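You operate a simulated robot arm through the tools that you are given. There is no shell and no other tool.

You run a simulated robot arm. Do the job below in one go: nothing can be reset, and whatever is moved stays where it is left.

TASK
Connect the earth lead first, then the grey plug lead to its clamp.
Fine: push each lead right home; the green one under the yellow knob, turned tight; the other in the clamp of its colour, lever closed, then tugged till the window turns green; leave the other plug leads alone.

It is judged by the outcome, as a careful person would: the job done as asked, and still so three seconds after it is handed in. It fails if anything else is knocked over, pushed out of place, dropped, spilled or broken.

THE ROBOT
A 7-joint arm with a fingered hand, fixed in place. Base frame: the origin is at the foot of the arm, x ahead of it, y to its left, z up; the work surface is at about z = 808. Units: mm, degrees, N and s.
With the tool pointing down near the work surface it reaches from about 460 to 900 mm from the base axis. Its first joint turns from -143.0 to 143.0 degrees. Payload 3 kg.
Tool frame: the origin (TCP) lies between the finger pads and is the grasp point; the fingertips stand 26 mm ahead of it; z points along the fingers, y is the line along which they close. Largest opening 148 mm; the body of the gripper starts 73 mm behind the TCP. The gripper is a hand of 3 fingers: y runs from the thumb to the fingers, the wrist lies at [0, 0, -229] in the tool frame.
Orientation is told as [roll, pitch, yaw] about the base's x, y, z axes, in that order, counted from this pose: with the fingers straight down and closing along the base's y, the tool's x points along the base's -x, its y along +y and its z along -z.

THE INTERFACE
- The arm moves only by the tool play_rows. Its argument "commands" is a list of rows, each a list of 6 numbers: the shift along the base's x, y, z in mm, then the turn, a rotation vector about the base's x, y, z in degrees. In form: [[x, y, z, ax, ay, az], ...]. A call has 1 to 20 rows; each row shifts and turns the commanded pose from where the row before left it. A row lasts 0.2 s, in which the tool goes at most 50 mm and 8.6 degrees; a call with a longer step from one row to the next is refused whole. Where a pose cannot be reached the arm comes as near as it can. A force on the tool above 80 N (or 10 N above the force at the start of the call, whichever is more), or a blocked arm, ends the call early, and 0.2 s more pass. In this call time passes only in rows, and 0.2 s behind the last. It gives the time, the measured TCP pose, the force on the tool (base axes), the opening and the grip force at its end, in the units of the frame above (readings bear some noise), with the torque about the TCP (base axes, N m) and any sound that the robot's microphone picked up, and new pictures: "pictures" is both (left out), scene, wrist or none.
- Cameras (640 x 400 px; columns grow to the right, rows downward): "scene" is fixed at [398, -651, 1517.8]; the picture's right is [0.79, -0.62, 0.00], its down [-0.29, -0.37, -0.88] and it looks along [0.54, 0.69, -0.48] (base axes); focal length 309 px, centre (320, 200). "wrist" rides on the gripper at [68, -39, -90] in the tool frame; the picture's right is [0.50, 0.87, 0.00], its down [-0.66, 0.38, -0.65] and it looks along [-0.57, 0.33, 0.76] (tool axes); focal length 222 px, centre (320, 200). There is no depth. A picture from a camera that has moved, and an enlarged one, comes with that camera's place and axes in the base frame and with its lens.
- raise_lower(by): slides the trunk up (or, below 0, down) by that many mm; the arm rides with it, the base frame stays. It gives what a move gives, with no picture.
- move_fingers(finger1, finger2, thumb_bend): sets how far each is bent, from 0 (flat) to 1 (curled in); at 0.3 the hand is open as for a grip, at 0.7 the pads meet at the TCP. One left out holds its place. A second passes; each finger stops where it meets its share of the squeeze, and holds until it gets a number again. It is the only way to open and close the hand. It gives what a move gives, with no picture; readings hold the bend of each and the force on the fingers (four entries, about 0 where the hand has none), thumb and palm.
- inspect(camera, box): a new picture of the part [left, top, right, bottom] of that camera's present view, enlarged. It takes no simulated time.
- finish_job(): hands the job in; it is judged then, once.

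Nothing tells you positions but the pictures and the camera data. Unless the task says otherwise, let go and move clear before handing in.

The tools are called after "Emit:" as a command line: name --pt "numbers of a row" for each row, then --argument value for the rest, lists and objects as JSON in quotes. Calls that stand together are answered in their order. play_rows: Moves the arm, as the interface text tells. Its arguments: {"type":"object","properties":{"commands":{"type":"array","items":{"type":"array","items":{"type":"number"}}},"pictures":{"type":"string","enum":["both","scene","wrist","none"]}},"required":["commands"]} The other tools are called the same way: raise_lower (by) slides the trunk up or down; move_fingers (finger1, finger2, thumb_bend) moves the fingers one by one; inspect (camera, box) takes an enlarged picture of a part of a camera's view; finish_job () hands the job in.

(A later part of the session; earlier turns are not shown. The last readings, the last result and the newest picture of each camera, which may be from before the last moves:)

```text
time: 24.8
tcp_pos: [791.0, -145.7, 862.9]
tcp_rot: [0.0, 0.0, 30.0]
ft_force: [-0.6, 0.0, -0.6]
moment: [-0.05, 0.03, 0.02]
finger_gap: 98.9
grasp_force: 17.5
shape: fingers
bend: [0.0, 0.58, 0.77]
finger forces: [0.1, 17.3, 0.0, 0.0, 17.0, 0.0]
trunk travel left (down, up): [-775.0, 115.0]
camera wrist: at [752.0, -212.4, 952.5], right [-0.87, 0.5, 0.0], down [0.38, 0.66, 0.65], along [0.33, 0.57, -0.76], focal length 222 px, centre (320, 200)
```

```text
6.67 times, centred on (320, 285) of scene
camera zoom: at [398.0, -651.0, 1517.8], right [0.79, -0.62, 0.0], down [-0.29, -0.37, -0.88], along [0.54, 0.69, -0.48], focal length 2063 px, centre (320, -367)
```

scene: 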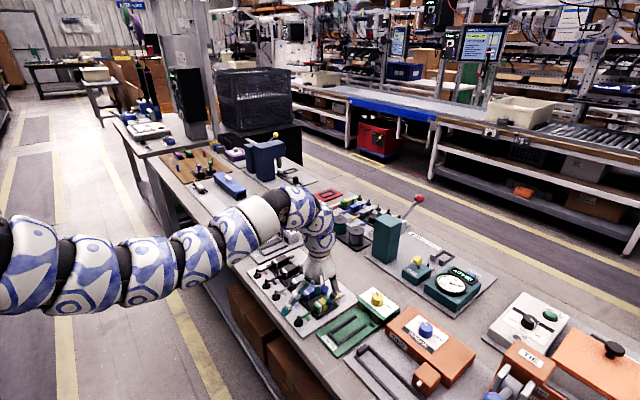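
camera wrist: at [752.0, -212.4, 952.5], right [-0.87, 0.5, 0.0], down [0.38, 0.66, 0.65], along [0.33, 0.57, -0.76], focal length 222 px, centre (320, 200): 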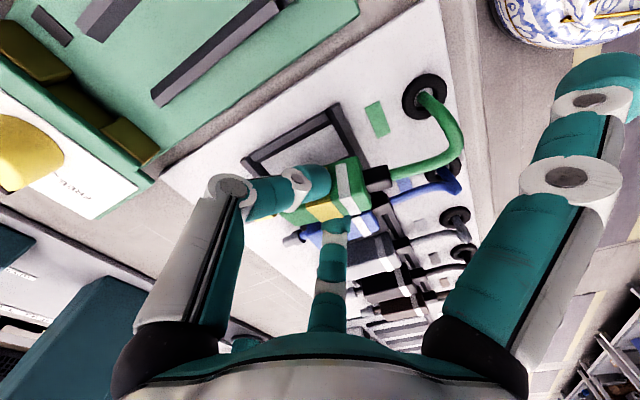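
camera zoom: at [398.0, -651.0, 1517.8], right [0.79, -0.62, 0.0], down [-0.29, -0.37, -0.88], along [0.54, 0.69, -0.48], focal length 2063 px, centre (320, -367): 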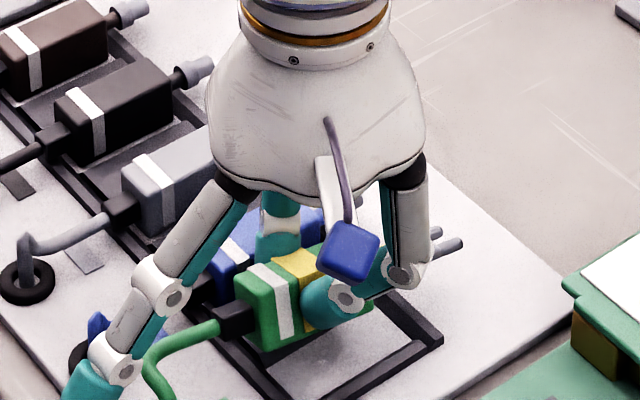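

The plug is lifted and parallel to its tray, though shifted slightly to +y in the grip. I'll raise it clear and examine the pose of the held plug.

Emit:
play_rows --pt "0 0 8 0 0 0" --pt "0 0 10 0 0 0" --pt "0 0 10 0 0 0" --pt "0 0 6 0 0 0" --pt "0 0 0 0 0 0" --pictures "both"

Emit:
inspect --camera "wrist" --box '[220, 100, 420, 260]'

Emit:
inspect --camera "scene" --box '[280, 240, 380, 315]'

```text
time: 25.9
tcp_pos: [791.6, -146.0, 898.0]
tcp_rot: [0.0, 0.0, 30.0]
ft_force: [-0.5, 0.6, -1.1]
moment: [-0.01, -0.01, -0.01]
finger_gap: 99.1
grasp_force: 17.1
shape: fingers
bend: [0.0, 0.58, 0.77]
finger forces: [0.0, 17.3, 0.0, 0.0, 17.0, 0.1]
trunk travel left (down, up): [-775.0, 115.0]
camera wrist: at [752.4, -211.9, 986.7], right [-0.87, 0.5, 0.0], down [0.38, 0.66, 0.65], along [0.33, 0.57, -0.76], focal length 222 px, centre (320, 200)
```

scene: 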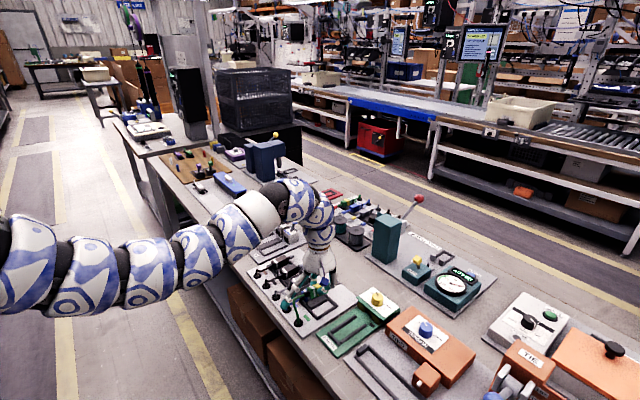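
wrist: 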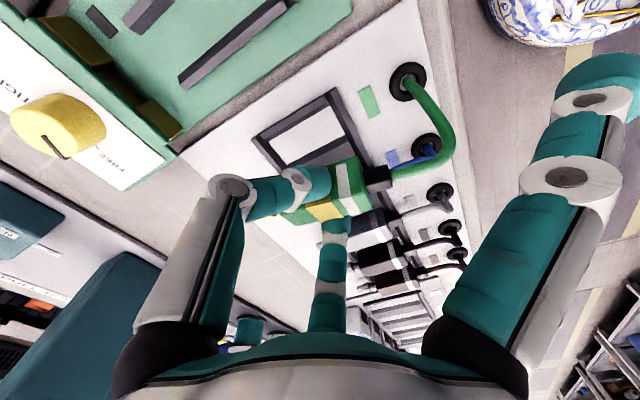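

```text
2.50 times, centred on (320, 180) of wrist
camera zoom: at [752.4, -211.9, 986.7], right [-0.87, 0.5, 0.0], down [0.38, 0.66, 0.65], along [0.33, 0.57, -0.76], focal length 555 px, centre (320, 250)
```

zoom: 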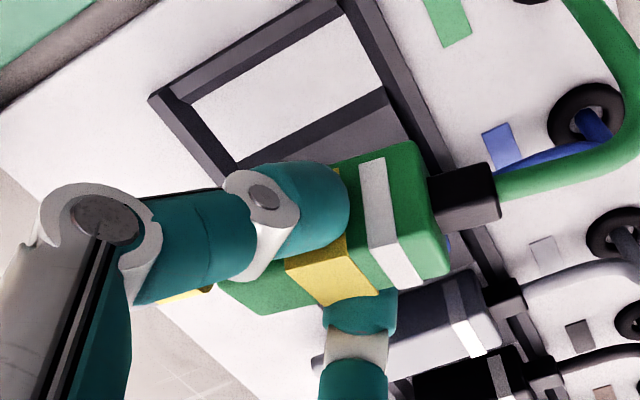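

```text
5.33 times, centred on (330, 278) of scene
camera zoom: at [398.0, -651.0, 1517.8], right [0.79, -0.62, 0.0], down [-0.29, -0.37, -0.88], along [0.54, 0.69, -0.48], focal length 1650 px, centre (267, -213)
```

zoom: 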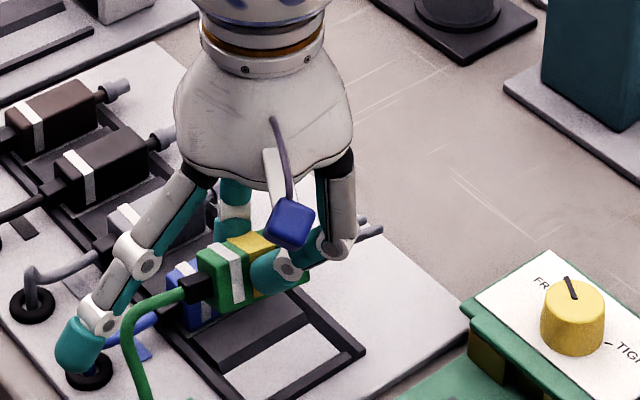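

The plug is held but rolled about 10° in the grip. I'll take closer views to measure its tilt before correcting it.

Emit:
inspect --camera "scene" --box '[305, 270, 355, 302]'

Emit:
inspect --camera "wrist" --box '[260, 140, 360, 240]'

```text
12.50 times, centred on (330, 286) of scene
camera zoom: at [398.0, -651.0, 1517.8], right [0.79, -0.62, 0.0], down [-0.29, -0.37, -0.88], along [0.54, 0.69, -0.48], focal length 3867 px, centre (195, -875)
```

zoom: 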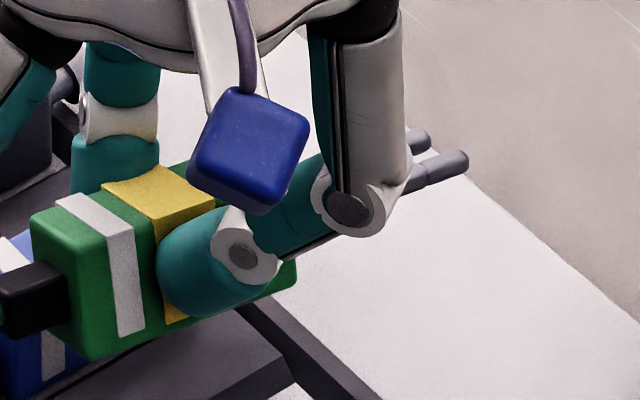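

```text
4.00 times, centred on (310, 190) of wrist
camera zoom: at [752.4, -211.9, 986.7], right [-0.87, 0.5, 0.0], down [0.38, 0.66, 0.65], along [0.33, 0.57, -0.76], focal length 888 px, centre (360, 240)
```

zoom: 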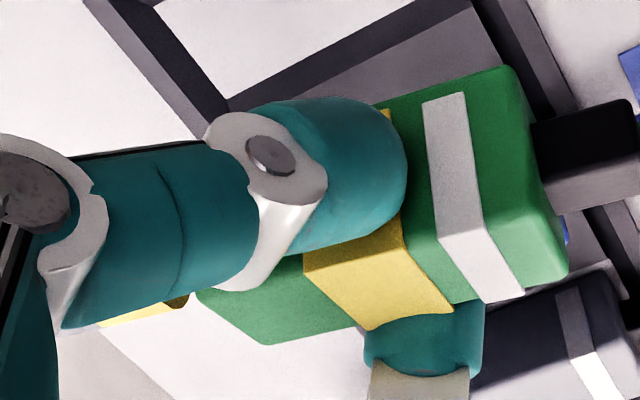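

The plug sits about 25 mm to +y of the TCP, rolled ~-14°, slightly nose-down. I'll lift, apply a compensating rotation, and carry it over the earth bed, then re-check.

Emit:
play_rows --pt "0 -5 20 0 0 0" --pt "0 -15 12 0 0 0" --pt "0 -20 0 3.4 -1.2 1.1" --pt "0 -20 0 3.4 -1.2 1.2" --pt "0 -20 0 3.4 -1.2 1.1" --pt "0 -20 0 3.5 -1.3 1.2" --pt "2 -20 0 0 0 0" --pt "3 -10 0 0 0 0" --pt "0 0 0 0 0 0"

Emit:
inspect --camera "wrist" --box '[240, 120, 400, 260]'

Emit:
inspect --camera "scene" --box '[300, 250, 400, 330]'

Emit:
inspect --camera "scene" --box '[260, 250, 340, 310]'

```text
time: 27.9
tcp_pos: [795.4, -276.0, 928.6]
tcp_rot: [9.1, -11.4, 33.7]
ft_force: [-0.2, -0.6, -0.6]
moment: [-0.02, 0.01, -0.03]
finger_gap: 98.4
grasp_force: 17.4
shape: fingers
bend: [0.0, 0.57, 0.77]
finger forces: [0.0, 17.2, 0.1, 0.0, 17.2, 0.0]
trunk travel left (down, up): [-775.0, 115.0]
camera wrist: at [756.7, -365.1, 995.4], right [-0.9, 0.42, 0.04], down [0.27, 0.5, 0.82], along [0.33, 0.75, -0.57], focal length 222 px, centre (320, 200)
```

scene: 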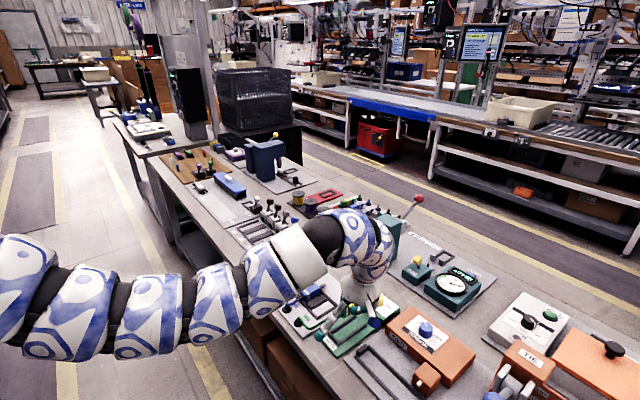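
wrist: 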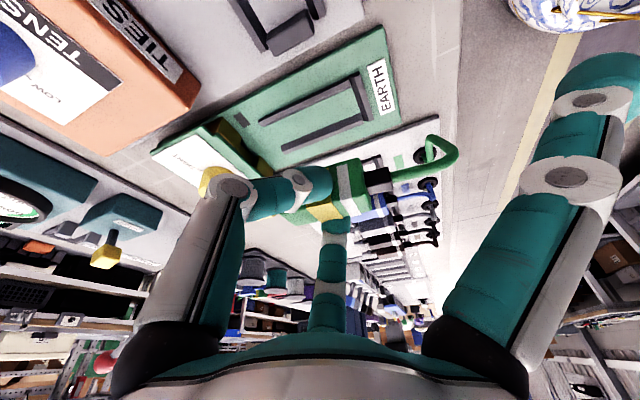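

```text
2.86 times, centred on (320, 190) of wrist
camera zoom: at [756.7, -365.1, 995.4], right [-0.9, 0.42, 0.04], down [0.27, 0.5, 0.82], along [0.33, 0.75, -0.57], focal length 635 px, centre (320, 229)
```

zoom: 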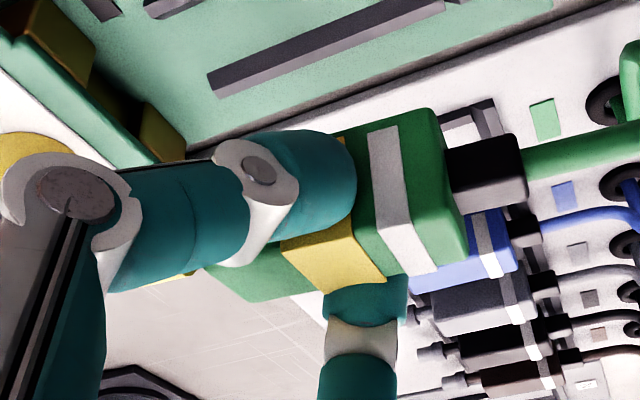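

```text
5.00 times, centred on (350, 290) of scene
camera zoom: at [398.0, -651.0, 1517.8], right [0.79, -0.62, 0.0], down [-0.29, -0.37, -0.88], along [0.54, 0.69, -0.48], focal length 1547 px, centre (170, -250)
```

zoom: 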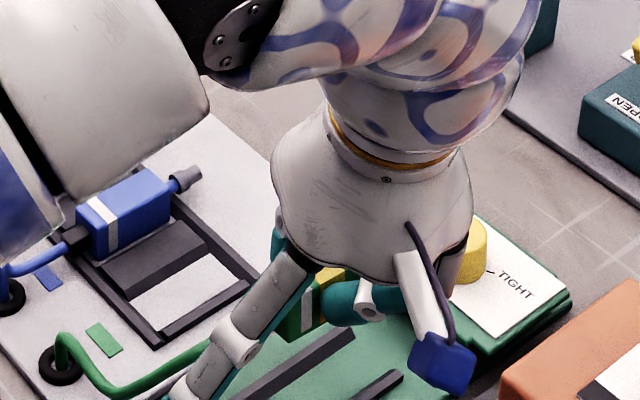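

```text
6.67 times, centred on (300, 280) of scene
camera zoom: at [398.0, -651.0, 1517.8], right [0.79, -0.62, 0.0], down [-0.29, -0.37, -0.88], along [0.54, 0.69, -0.48], focal length 2063 px, centre (453, -333)
```

zoom: 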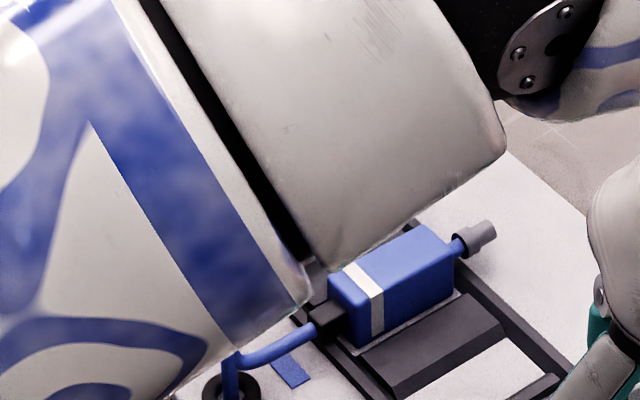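

Blue plug is undisturbed. Let me look closer at the held plug's orientation relative to the rails.

Emit:
inspect --camera "wrist" --box '[280, 140, 370, 230]'

Emit:
inspect --camera "scene" --box '[340, 285, 390, 320]'

```text
4.44 times, centred on (325, 185) of wrist
camera zoom: at [756.7, -365.1, 995.4], right [-0.9, 0.42, 0.04], down [0.27, 0.5, 0.82], along [0.33, 0.75, -0.57], focal length 987 px, centre (298, 267)
```

zoom: 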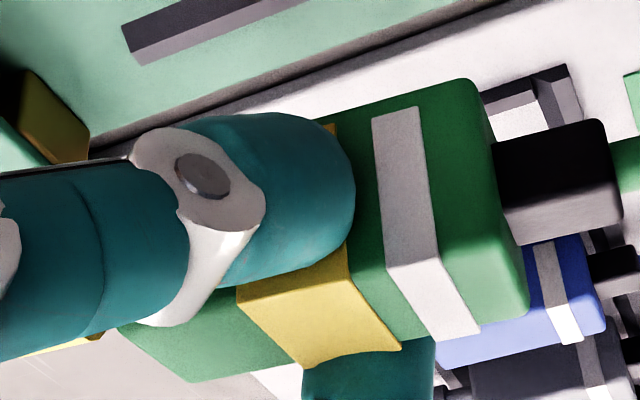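

```text
11.43 times, centred on (365, 302) of scene
camera zoom: at [398.0, -651.0, 1517.8], right [0.79, -0.62, 0.0], down [-0.29, -0.37, -0.88], along [0.54, 0.69, -0.48], focal length 3536 px, centre (-194, -971)
```

zoom: 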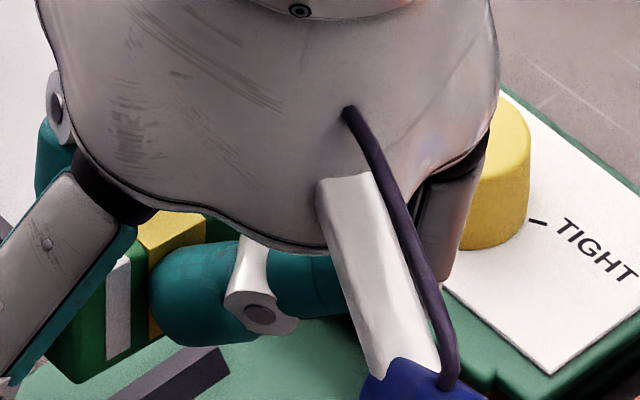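

Roll is corrected now. I'll descend to just above the rails and check alignment.

Emit:
play_rows --pt "0 0 -15 0 0 0" --pt "0 0 -20 0 0 0" --pt "0 0 -15 0 0 0" --pt "0 0 -8 0 0 0" --pt "0 0 0 0 0 0"

Emit:
inspect --camera "wrist" --box '[240, 90, 400, 250]'

Emit:
inspect --camera "scene" --box '[310, 280, 400, 350]'

```text
time: 29.1
tcp_pos: [797.8, -276.5, 871.1]
tcp_rot: [9.1, -11.4, 33.7]
ft_force: [0.3, -0.1, -0.8]
moment: [-0.02, -0.05, -0.01]
finger_gap: 98.4
grasp_force: 18.0
shape: fingers
bend: [0.0, 0.57, 0.77]
finger forces: [0.1, 17.3, 0.0, 0.0, 17.2, 0.0]
trunk travel left (down, up): [-775.0, 115.0]
camera wrist: at [757.5, -364.5, 937.9], right [-0.9, 0.42, 0.04], down [0.27, 0.5, 0.82], along [0.33, 0.75, -0.57], focal length 222 px, centre (320, 200)
```

scene: 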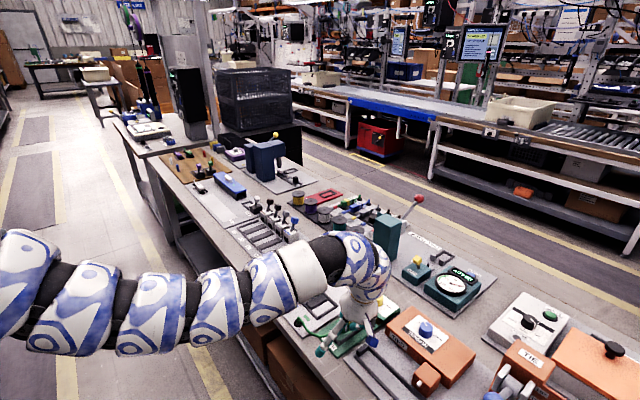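
wrist: 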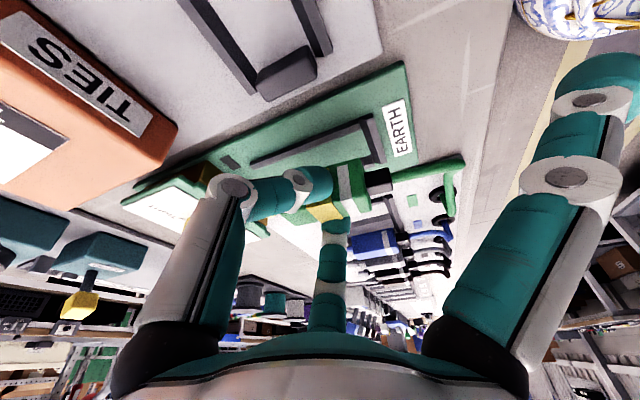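

```text
2.50 times, centred on (320, 170) of wrist
camera zoom: at [757.5, -364.5, 937.9], right [-0.9, 0.42, 0.04], down [0.27, 0.5, 0.82], along [0.33, 0.75, -0.57], focal length 555 px, centre (320, 275)
```

zoom: 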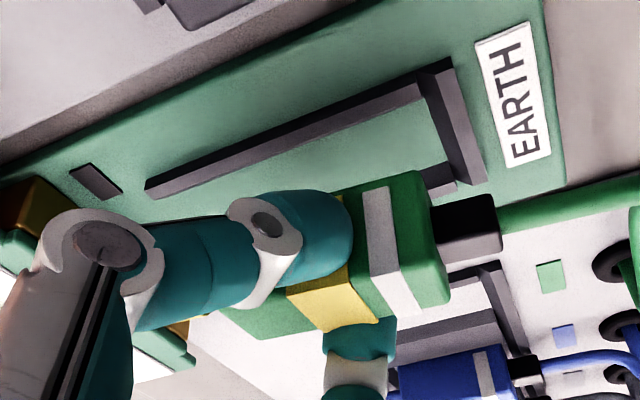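

```text
5.71 times, centred on (355, 315) of scene
camera zoom: at [398.0, -651.0, 1517.8], right [0.79, -0.62, 0.0], down [-0.29, -0.37, -0.88], along [0.54, 0.69, -0.48], focal length 1768 px, centre (120, -457)
```

zoom: 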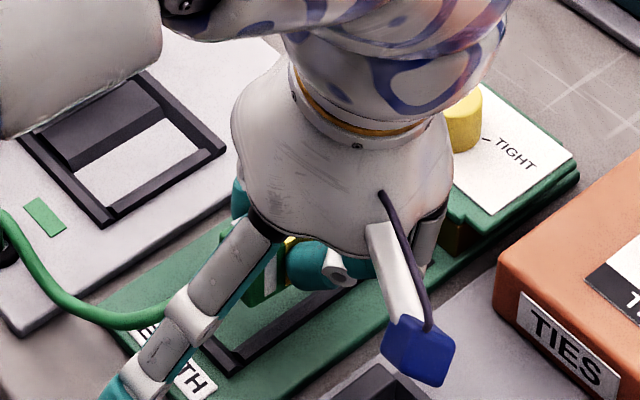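

I'll zoom in to compare the plug bottom with the rails.

Emit:
inspect --camera "scene" --box '[335, 300, 385, 345]'

Emit:
inspect --camera "wrist" --box '[290, 130, 390, 210]'

```text
8.89 times, centred on (360, 322) of scene
camera zoom: at [398.0, -651.0, 1517.8], right [0.79, -0.62, 0.0], down [-0.29, -0.37, -0.88], along [0.54, 0.69, -0.48], focal length 2750 px, centre (-36, -889)
```

zoom: 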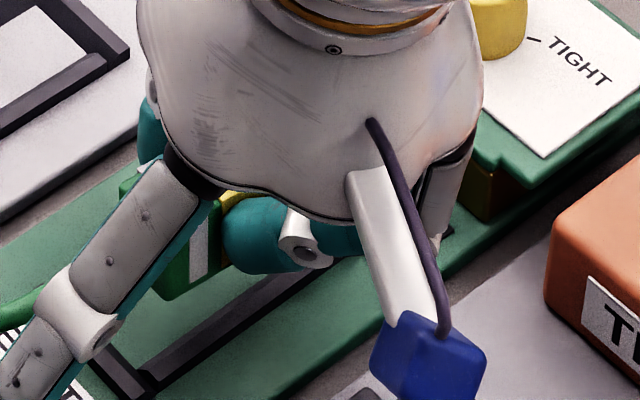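

```text
5.00 times, centred on (340, 170) of wrist
camera zoom: at [757.5, -364.5, 937.9], right [-0.9, 0.42, 0.04], down [0.27, 0.5, 0.82], along [0.33, 0.75, -0.57], focal length 1111 px, centre (220, 350)
```

zoom: 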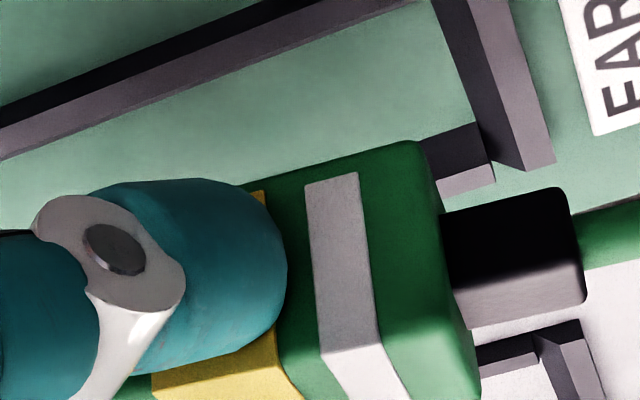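

The two views agree the plug is about 23 mm above the bed floor and ~3 mm too far to +y. I'll shift and lower further, then check again.

Emit:
play_rows --pt "0 -3 -5 0 0 0" --pt "0 0 -5 0 0 0" --pt "0 0 -4 0 0 0" --pt "0 0 0 0 0 0" --pictures "wrist"

Emit:
inspect --camera "wrist" --box '[260, 110, 400, 210]'

Emit:
inspect --camera "scene" --box '[335, 300, 385, 345]'

```text
time: 30.1
tcp_pos: [797.0, -278.5, 857.3]
tcp_rot: [9.2, -11.3, 33.7]
ft_force: [0.8, -0.4, -0.7]
moment: [-0.02, 0.0, 0.02]
finger_gap: 98.6
grasp_force: 17.1
shape: fingers
bend: [0.0, 0.57, 0.77]
finger forces: [0.1, 17.4, 0.0, 0.1, 17.3, 0.1]
trunk travel left (down, up): [-775.0, 115.0]
camera wrist: at [757.6, -367.8, 924.6], right [-0.9, 0.42, 0.03], down [0.27, 0.5, 0.82], along [0.33, 0.75, -0.57], focal length 222 px, centre (320, 200)
```

wrist: 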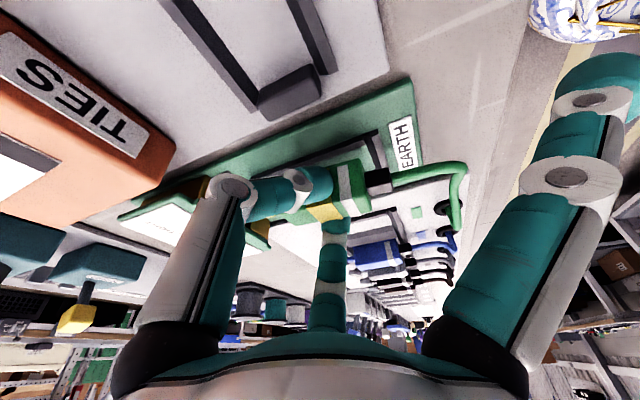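

```text
4.00 times, centred on (330, 160) of wrist
camera zoom: at [757.6, -367.8, 924.6], right [-0.9, 0.42, 0.03], down [0.27, 0.5, 0.82], along [0.33, 0.75, -0.57], focal length 888 px, centre (280, 360)
```

zoom: 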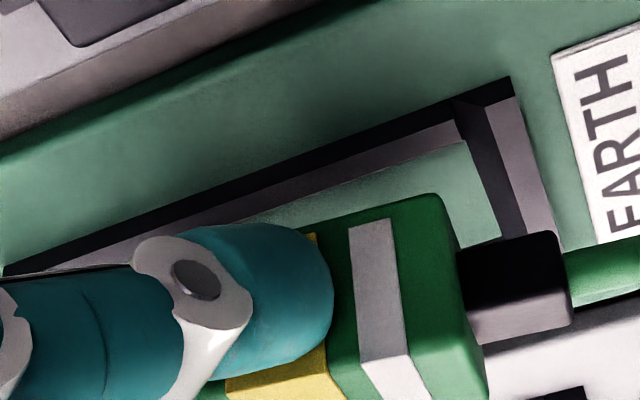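

```text
8.89 times, centred on (360, 322) of scene
camera zoom: at [398.0, -651.0, 1517.8], right [0.79, -0.62, 0.0], down [-0.29, -0.37, -0.88], along [0.54, 0.69, -0.48], focal length 2750 px, centre (-36, -889)
```

zoom: 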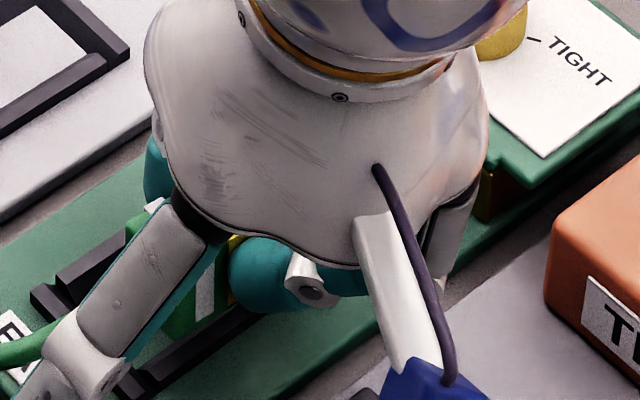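

Emit:
inspect --camera "scene" --box '[344, 318, 374, 340]'

Emit:
inspect --camera "wrist" --box '[320, 130, 390, 190]'

```text
16.00 times, centred on (359, 329) of scene
camera zoom: at [398.0, -651.0, 1517.8], right [0.79, -0.62, 0.0], down [-0.29, -0.37, -0.88], along [0.54, 0.69, -0.48], focal length 4950 px, centre (-304, -1864)
```

zoom: 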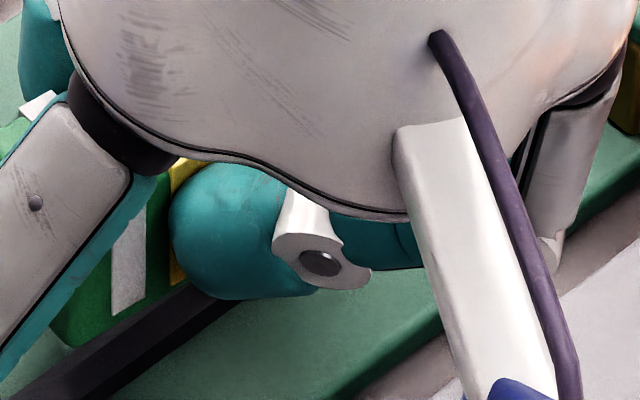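

```text
6.67 times, centred on (355, 160) of wrist
camera zoom: at [757.6, -367.8, 924.6], right [-0.9, 0.42, 0.03], down [0.27, 0.5, 0.82], along [0.33, 0.75, -0.57], focal length 1481 px, centre (87, 467)
```

zoom: 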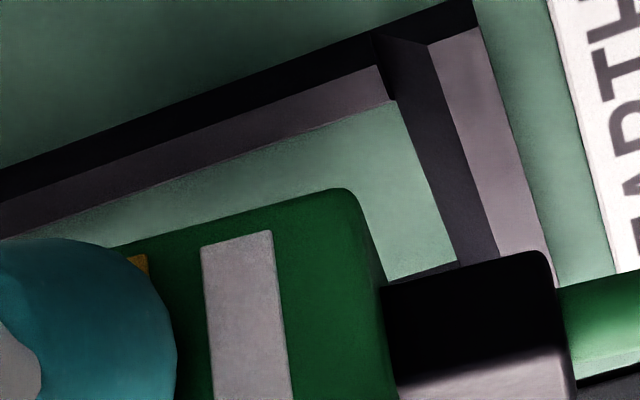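

A more careful calculation (with perspective) says my -3 mm shift was the wrong way, so I'll shift back +4 mm and re-check.

Emit:
play_rows --pt "0 4 0 0 0 0" --pt "0 0 -3 0 0 0" --pt "0 0 0 0 0 0" --pictures "wrist"

Emit:
inspect --camera "wrist" --box '[220, 100, 420, 225]'

Emit:
inspect --camera "scene" --box '[335, 310, 385, 345]'

```text
time: 30.9
tcp_pos: [796.7, -275.3, 853.9]
tcp_rot: [9.1, -11.5, 33.6]
ft_force: [0.0, 0.0, -0.7]
moment: [-0.01, 0.0, 0.01]
finger_gap: 98.5
grasp_force: 16.6
shape: fingers
bend: [0.0, 0.57, 0.77]
finger forces: [0.0, 17.4, 0.0, 0.1, 17.2, 0.0]
trunk travel left (down, up): [-775.0, 115.0]
camera wrist: at [757.1, -363.9, 921.2], right [-0.9, 0.42, 0.04], down [0.27, 0.5, 0.82], along [0.33, 0.75, -0.57], focal length 222 px, centre (320, 200)
```

wrist: 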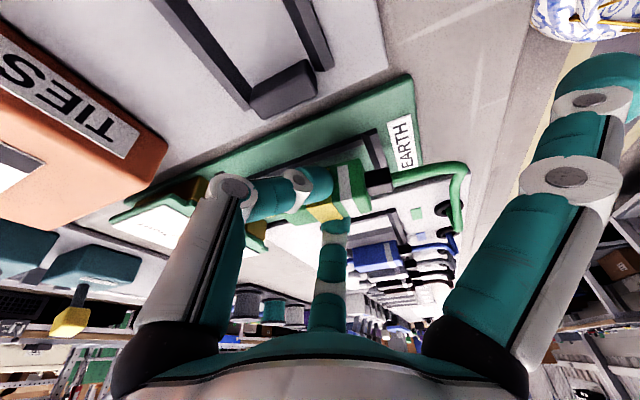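

```text
3.20 times, centred on (320, 162) of wrist
camera zoom: at [757.1, -363.9, 921.2], right [-0.9, 0.42, 0.04], down [0.27, 0.5, 0.82], along [0.33, 0.75, -0.57], focal length 711 px, centre (320, 320)
```

zoom: 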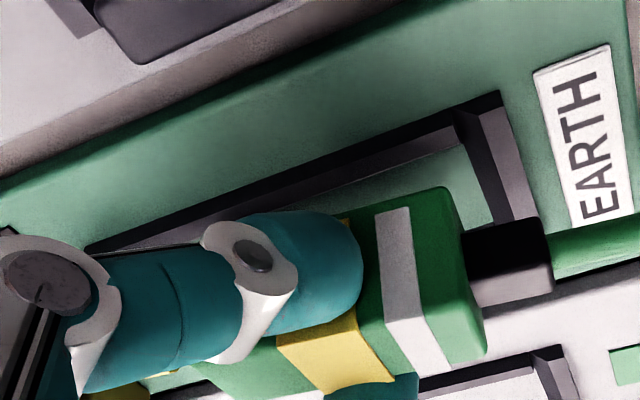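

```text
11.43 times, centred on (360, 328) of scene
camera zoom: at [398.0, -651.0, 1517.8], right [0.79, -0.62, 0.0], down [-0.29, -0.37, -0.88], along [0.54, 0.69, -0.48], focal length 3536 px, centre (-137, -1257)
```

zoom: 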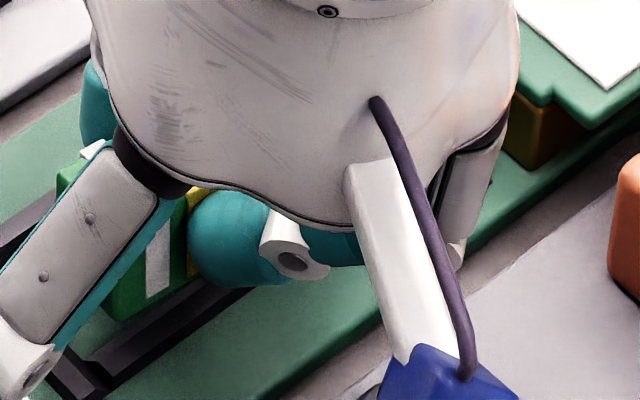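

Looks clear of the rail. I'll lower in small steps watching for contact.

Emit:
play_rows --pt "0 0 -2 0 0 0" --pt "0 0 -1 0 0 0" --pictures "none"

Emit:
play_rows --pt "0 0 -2 0 0 0" --pt "0 0 0 0 0 0" --pictures "none"

Emit:
inspect --camera "wrist" --box '[280, 120, 400, 210]'

Emit:
inspect --camera "scene" --box '[335, 310, 385, 345]'

```text
time: 31.6
tcp_pos: [796.4, -274.7, 850.7]
tcp_rot: [9.1, -11.4, 33.7]
ft_force: [0.3, 0.5, -1.5]
moment: [0.01, 0.0, -0.02]
finger_gap: 98.3
grasp_force: 17.3
shape: fingers
bend: [0.0, 0.57, 0.77]
finger forces: [0.1, 17.3, 0.0, 0.0, 17.1, 0.0]
trunk travel left (down, up): [-775.0, 115.0]
```

```text
time: 32.1
tcp_pos: [795.7, -273.2, 848.9]
tcp_rot: [9.1, -11.4, 33.7]
ft_force: [-0.6, 0.4, -1.2]
moment: [-0.01, 0.04, 0.04]
finger_gap: 98.3
grasp_force: 16.8
shape: fingers
bend: [0.0, 0.57, 0.77]
finger forces: [0.0, 17.4, 0.0, 0.0, 17.3, 0.0]
trunk travel left (down, up): [-775.0, 115.0]
```

```text
4.44 times, centred on (340, 165) of wrist
camera zoom: at [757.0, -363.6, 916.0], right [-0.9, 0.42, 0.04], down [0.27, 0.5, 0.82], along [0.33, 0.75, -0.57], focal length 987 px, centre (231, 356)
```

zoom: 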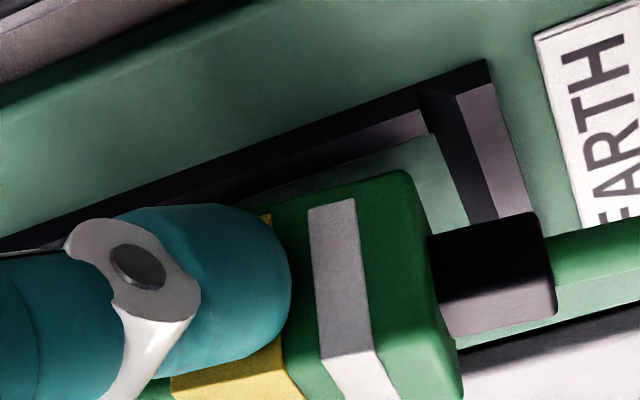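

```text
11.43 times, centred on (360, 328) of scene
camera zoom: at [398.0, -651.0, 1517.8], right [0.79, -0.62, 0.0], down [-0.29, -0.37, -0.88], along [0.54, 0.69, -0.48], focal length 3536 px, centre (-137, -1257)
```

zoom: 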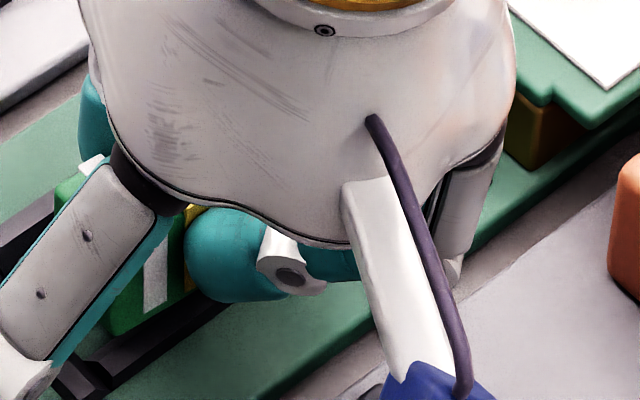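

Still free. Continuing to lower in small steps until contact.

Emit:
play_rows --pt "0 0 -2 0 0 0" --pt "0 0 0 0 0 0" --pictures "none"

Emit:
play_rows --pt "0 0 -2 0 0 0" --pt "0 0 0 0 0 0" --pictures "none"

Emit:
inspect --camera "wrist" --box '[280, 120, 400, 210]'

Emit:
inspect --camera "scene" --box '[335, 310, 385, 345]'

```text
time: 32.8
tcp_pos: [795.9, -274.8, 847.4]
tcp_rot: [9.1, -11.3, 33.6]
ft_force: [-0.8, 0.5, -0.4]
moment: [-0.01, 0.0, -0.03]
finger_gap: 98.2
grasp_force: 17.1
shape: fingers
bend: [0.0, 0.57, 0.77]
finger forces: [0.0, 17.3, 0.0, 0.0, 17.3, 0.0]
trunk travel left (down, up): [-775.0, 115.0]
```

```text
time: 33.4
tcp_pos: [798.3, -274.9, 844.4]
tcp_rot: [9.0, -11.4, 33.7]
ft_force: [-0.3, 0.8, -0.9]
moment: [0.02, -0.03, 0.02]
finger_gap: 98.5
grasp_force: 17.4
shape: fingers
bend: [0.0, 0.57, 0.78]
finger forces: [0.1, 17.4, 0.1, 0.0, 17.3, 0.0]
trunk travel left (down, up): [-775.0, 115.0]
```

```text
4.44 times, centred on (340, 165) of wrist
camera zoom: at [757.2, -363.9, 912.4], right [-0.9, 0.42, 0.04], down [0.27, 0.5, 0.82], along [0.33, 0.75, -0.57], focal length 987 px, centre (231, 356)
```

zoom: 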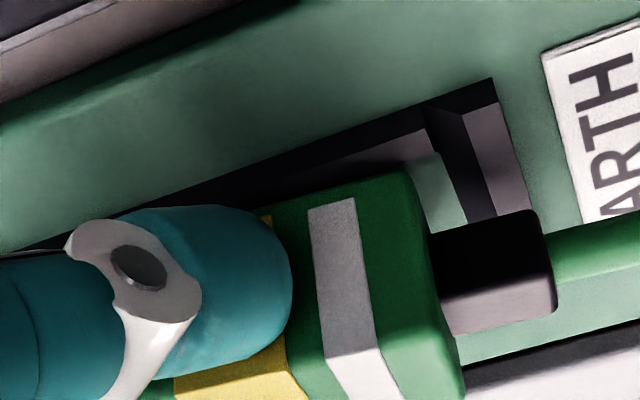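

```text
11.43 times, centred on (360, 328) of scene
camera zoom: at [398.0, -651.0, 1517.8], right [0.79, -0.62, 0.0], down [-0.29, -0.37, -0.88], along [0.54, 0.69, -0.48], focal length 3536 px, centre (-137, -1257)
```

zoom: 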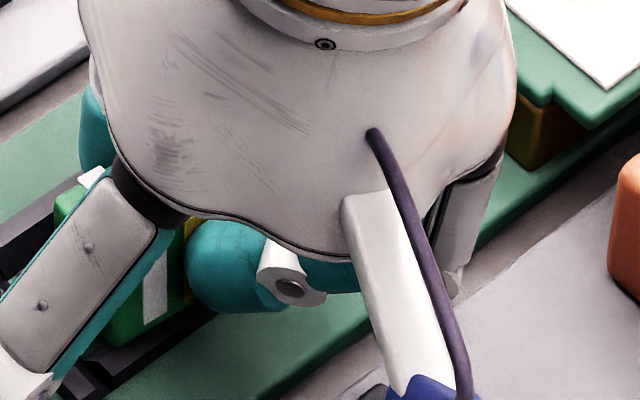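

No contact yet. The plug still seems a little nose-down/yawed; I'll correct by about 3° each and continue.

Emit:
play_rows --pt "0 0 0 0 -3 3" --pt "0 0 0 0 0 0" --pictures "wrist"

Emit:
inspect --camera "wrist" --box '[280, 120, 400, 210]'

Emit:
inspect --camera "scene" --box '[335, 310, 385, 345]'

```text
time: 34.0
tcp_pos: [797.0, -275.2, 844.8]
tcp_rot: [7.3, -13.8, 37.0]
ft_force: [0.4, 0.1, -0.1]
moment: [-0.01, -0.02, -0.02]
finger_gap: 98.2
grasp_force: 17.4
shape: fingers
bend: [0.0, 0.57, 0.78]
finger forces: [0.0, 17.2, 0.0, 0.0, 17.3, 0.0]
trunk travel left (down, up): [-775.0, 115.0]
camera wrist: at [758.4, -365.9, 910.0], right [-0.93, 0.38, -0.01], down [0.2, 0.52, 0.83], along [0.32, 0.77, -0.55], focal length 222 px, centre (320, 200)
```

wrist: 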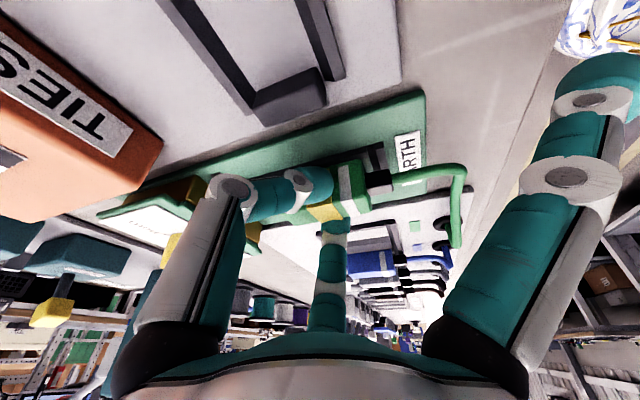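

```text
4.44 times, centred on (340, 165) of wrist
camera zoom: at [758.4, -365.9, 910.0], right [-0.93, 0.38, -0.01], down [0.2, 0.52, 0.83], along [0.32, 0.77, -0.55], focal length 987 px, centre (231, 356)
```

zoom: 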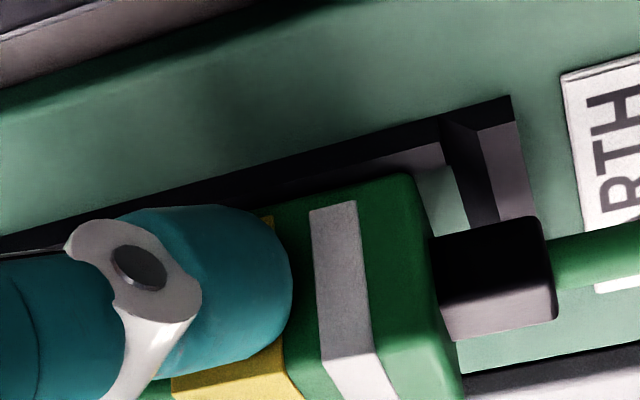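

```text
11.43 times, centred on (360, 328) of scene
camera zoom: at [398.0, -651.0, 1517.8], right [0.79, -0.62, 0.0], down [-0.29, -0.37, -0.88], along [0.54, 0.69, -0.48], focal length 3536 px, centre (-137, -1257)
```

zoom: 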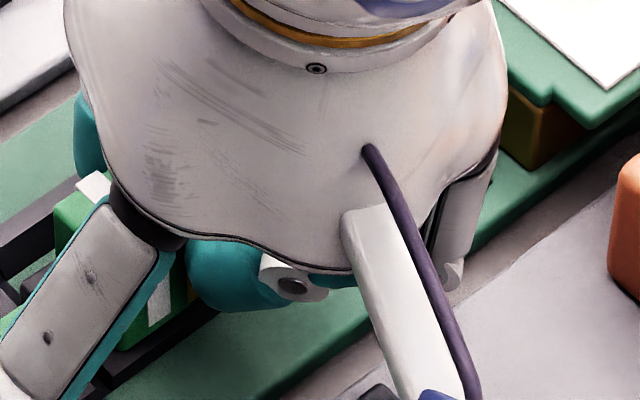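

Nearly parallel now. Continue lowering to contact.

Emit:
play_rows --pt "0 0 -2 0 0 0" --pt "0 0 0 0 0 0" --pictures "none"

Emit:
play_rows --pt "0 0 -2 0 0 0" --pt "0 0 0 0 0 0" --pictures "wrist"

Emit:
inspect --camera "wrist" --box '[280, 120, 400, 210]'

Emit:
inspect --camera "scene" --box '[335, 310, 385, 345]'

```text
time: 34.5
tcp_pos: [795.8, -274.6, 843.4]
tcp_rot: [7.3, -13.8, 37.2]
ft_force: [1.3, 0.4, 3.4]
moment: [0.05, -0.03, 0.02]
finger_gap: 97.8
grasp_force: 18.3
shape: fingers
bend: [0.0, 0.57, 0.79]
finger forces: [0.0, 17.9, 0.0, 0.0, 18.0, 0.0]
trunk travel left (down, up): [-775.0, 115.0]
```

```text
time: 35.1
tcp_pos: [796.0, -274.3, 840.6]
tcp_rot: [7.3, -13.9, 37.1]
ft_force: [2.0, 0.1, 7.5]
moment: [0.08, -0.08, 0.03]
finger_gap: 96.9
grasp_force: 18.7
shape: fingers
bend: [0.0, 0.56, 0.8]
finger forces: [0.0, 18.4, 0.0, 0.1, 19.4, 0.0]
trunk travel left (down, up): [-775.0, 115.0]
camera wrist: at [757.8, -365.7, 906.4], right [-0.93, 0.38, -0.01], down [0.2, 0.52, 0.83], along [0.32, 0.77, -0.55], focal length 222 px, centre (320, 200)
```

wrist: 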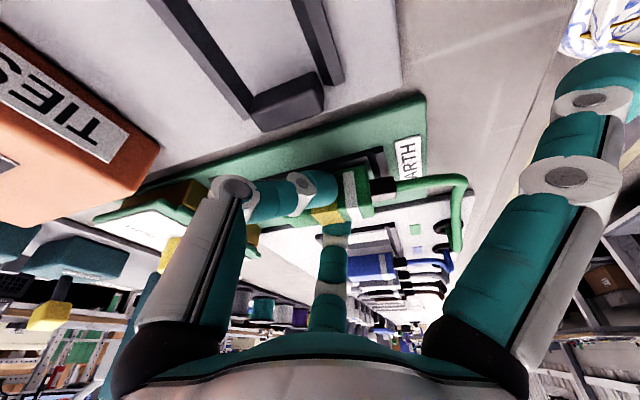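

```text
4.44 times, centred on (340, 165) of wrist
camera zoom: at [757.8, -365.7, 906.4], right [-0.93, 0.38, -0.01], down [0.2, 0.52, 0.83], along [0.32, 0.77, -0.55], focal length 987 px, centre (231, 356)
```

zoom: 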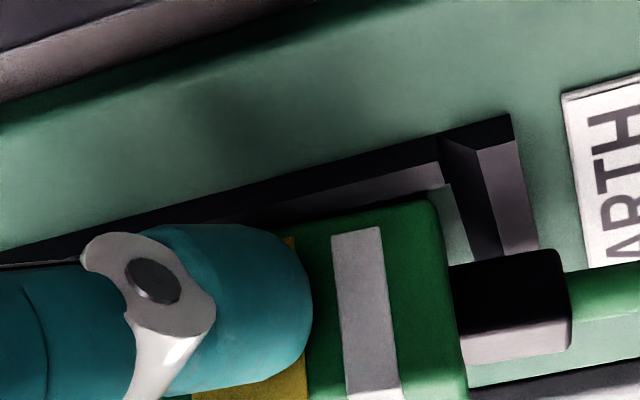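

```text
11.43 times, centred on (360, 328) of scene
camera zoom: at [398.0, -651.0, 1517.8], right [0.79, -0.62, 0.0], down [-0.29, -0.37, -0.88], along [0.54, 0.69, -0.48], focal length 3536 px, centre (-137, -1257)
```

zoom: 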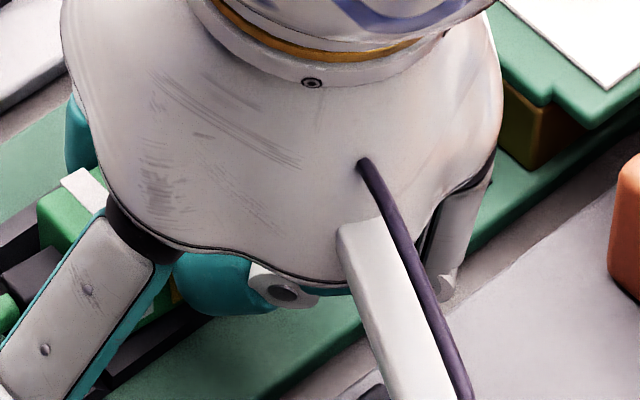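

Contact at about 7 N. I'll nudge slightly to +y to make sure it is not resting on the near rail, and check the force.

Emit:
play_rows --pt "0 1.5 0 0 0 0" --pt "0 1.5 0 0 0 0" --pt "0 0 0 0 0 0" --pictures "wrist"

Emit:
inspect --camera "wrist" --box '[280, 120, 400, 210]'

```text
time: 36.0
tcp_pos: [795.9, -272.3, 840.6]
tcp_rot: [7.4, -13.8, 37.1]
ft_force: [-0.9, -0.9, 3.1]
moment: [0.07, -0.03, 0.02]
finger_gap: 96.4
grasp_force: 18.4
shape: fingers
bend: [0.0, 0.56, 0.8]
finger forces: [0.0, 18.0, 0.1, 0.0, 19.4, 0.0]
trunk travel left (down, up): [-775.0, 115.0]
camera wrist: at [758.1, -362.4, 905.8], right [-0.93, 0.38, -0.01], down [0.2, 0.52, 0.83], along [0.32, 0.77, -0.55], focal length 222 px, centre (320, 200)
```

wrist: 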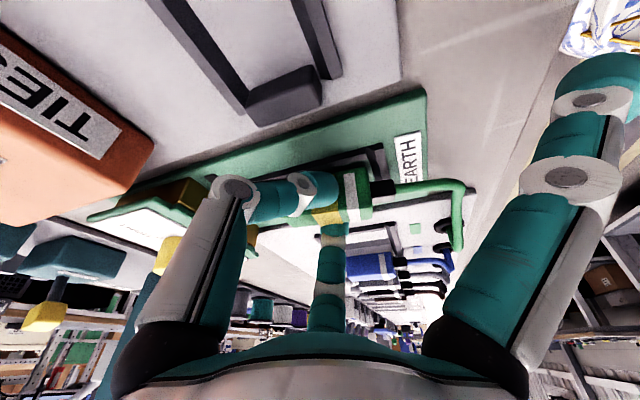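

```text
4.44 times, centred on (340, 165) of wrist
camera zoom: at [758.1, -362.4, 905.8], right [-0.93, 0.38, -0.01], down [0.2, 0.52, 0.83], along [0.32, 0.77, -0.55], focal length 987 px, centre (231, 356)
```

zoom: 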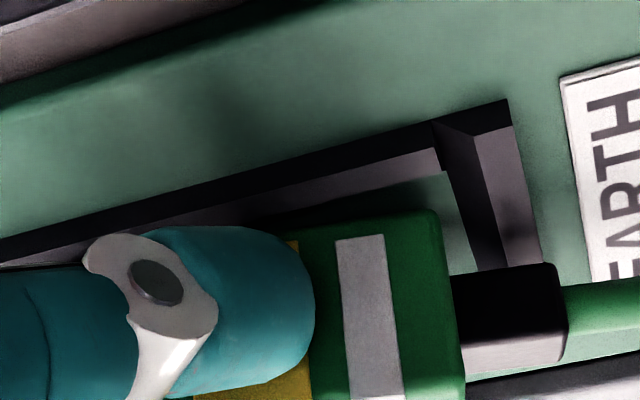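

Emit:
play_rows --pt "0 0 -2 0 0 0" --pt "0 0 0 0 0 0" --pictures "none"

Emit:
inspect --camera "wrist" --box '[260, 120, 400, 220]'

Emit:
inspect --camera "scene" --box '[320, 290, 400, 345]'

```text
time: 36.5
tcp_pos: [795.9, -272.1, 839.0]
tcp_rot: [7.2, -13.8, 37.1]
ft_force: [0.9, -1.7, 11.3]
moment: [0.26, -0.07, 0.01]
finger_gap: 95.9
grasp_force: 18.3
shape: fingers
bend: [0.0, 0.56, 0.81]
finger forces: [0.0, 17.0, 0.1, 0.0, 19.7, 0.0]
trunk travel left (down, up): [-775.0, 115.0]
```

```text
4.00 times, centred on (330, 170) of wrist
camera zoom: at [758.1, -362.7, 905.0], right [-0.93, 0.38, -0.01], down [0.2, 0.52, 0.83], along [0.32, 0.77, -0.55], focal length 888 px, centre (280, 320)
```

zoom: 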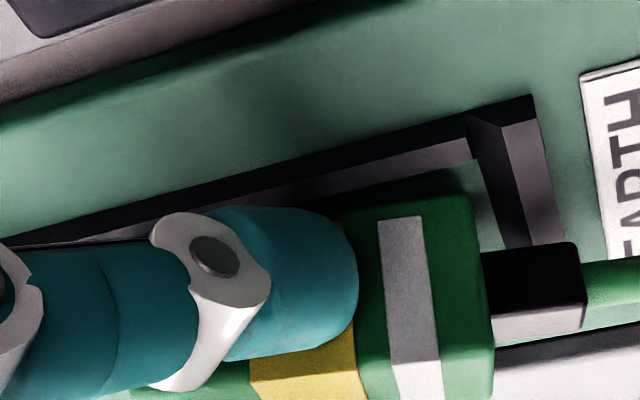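

```text
7.27 times, centred on (360, 318) of scene
camera zoom: at [398.0, -651.0, 1517.8], right [0.79, -0.62, 0.0], down [-0.29, -0.37, -0.88], along [0.54, 0.69, -0.48], focal length 2250 px, centre (29, -654)
```

zoom: 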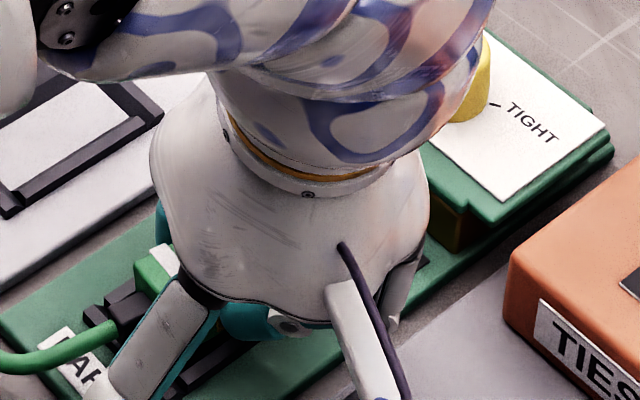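

Emit:
inspect --camera "wrist" --box '[280, 150, 400, 250]'

```text
4.00 times, centred on (340, 200) of wrist
camera zoom: at [758.1, -362.7, 905.0], right [-0.93, 0.38, -0.01], down [0.2, 0.52, 0.83], along [0.32, 0.77, -0.55], focal length 888 px, centre (240, 200)
```

zoom: 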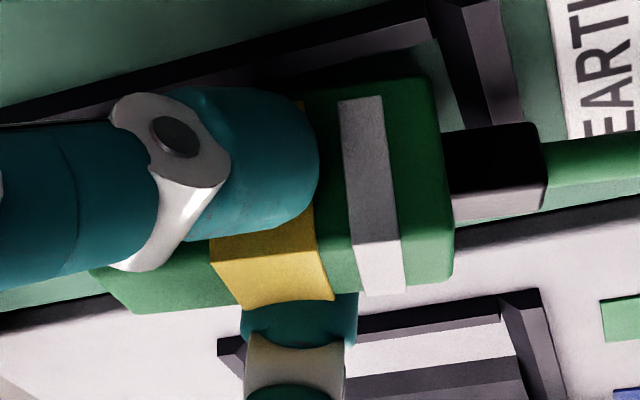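

The plug is yawed about -7.5° and rolled about -8° relative to the rails. I'll lift a few mm, correct both, and re-centre.

Emit:
play_rows --pt "0 0 6 0 0 0" --pt "1.7 -3.5 0 3.5 0 3.75" --pt "1.8 -3.5 0 3.5 0 3.75" --pt "0 0 0 0 0 0" --pictures "wrist"

Emit:
inspect --camera "wrist" --box '[270, 130, 400, 230]'

Emit:
inspect --camera "scene" --box '[320, 290, 400, 345]'

```text
time: 37.5
tcp_pos: [800.1, -277.3, 845.2]
tcp_rot: [13.0, -18.4, 43.0]
ft_force: [0.5, 1.5, 1.0]
moment: [0.05, 0.0, 0.02]
finger_gap: 90.2
grasp_force: 0.9
shape: fingers
bend: [0.0, 0.72, 0.86]
finger forces: [0.1, 0.8, 0.1, 0.0, 1.3, 0.0]
trunk travel left (down, up): [-775.0, 115.0]
camera wrist: at [774.6, -380.3, 897.4], right [-0.97, 0.25, 0.03], down [0.14, 0.43, 0.89], along [0.21, 0.87, -0.45], focal length 222 px, centre (320, 200)
```

wrist: 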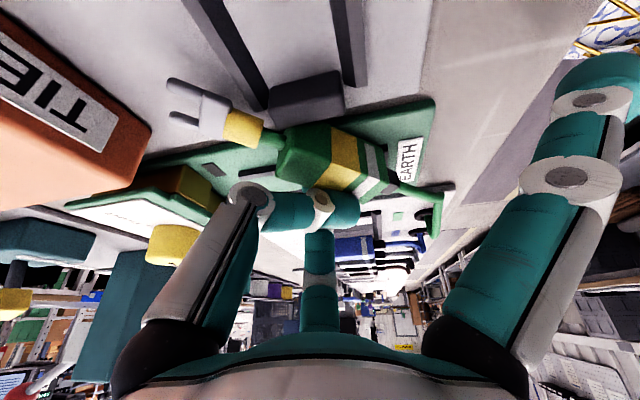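

```text
4.00 times, centred on (335, 180) of wrist
camera zoom: at [774.6, -380.3, 897.4], right [-0.97, 0.25, 0.03], down [0.14, 0.43, 0.89], along [0.21, 0.87, -0.45], focal length 888 px, centre (260, 280)
```

zoom: 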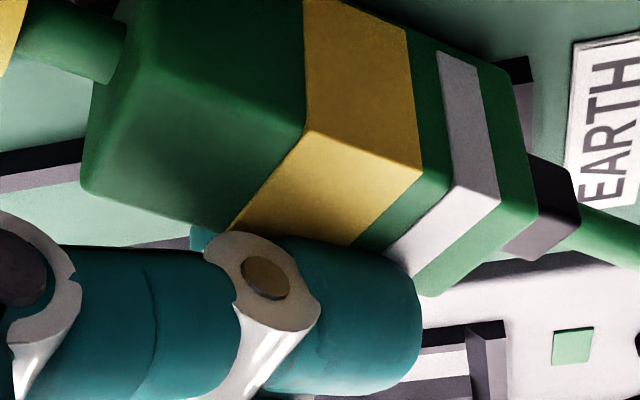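

```text
7.27 times, centred on (360, 318) of scene
camera zoom: at [398.0, -651.0, 1517.8], right [0.79, -0.62, 0.0], down [-0.29, -0.37, -0.88], along [0.54, 0.69, -0.48], focal length 2250 px, centre (29, -654)
```

zoom: 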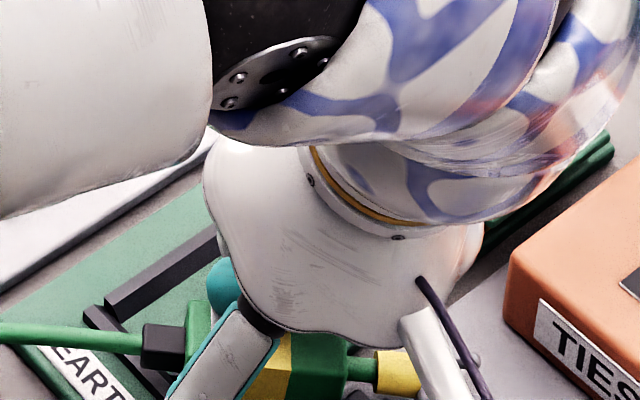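

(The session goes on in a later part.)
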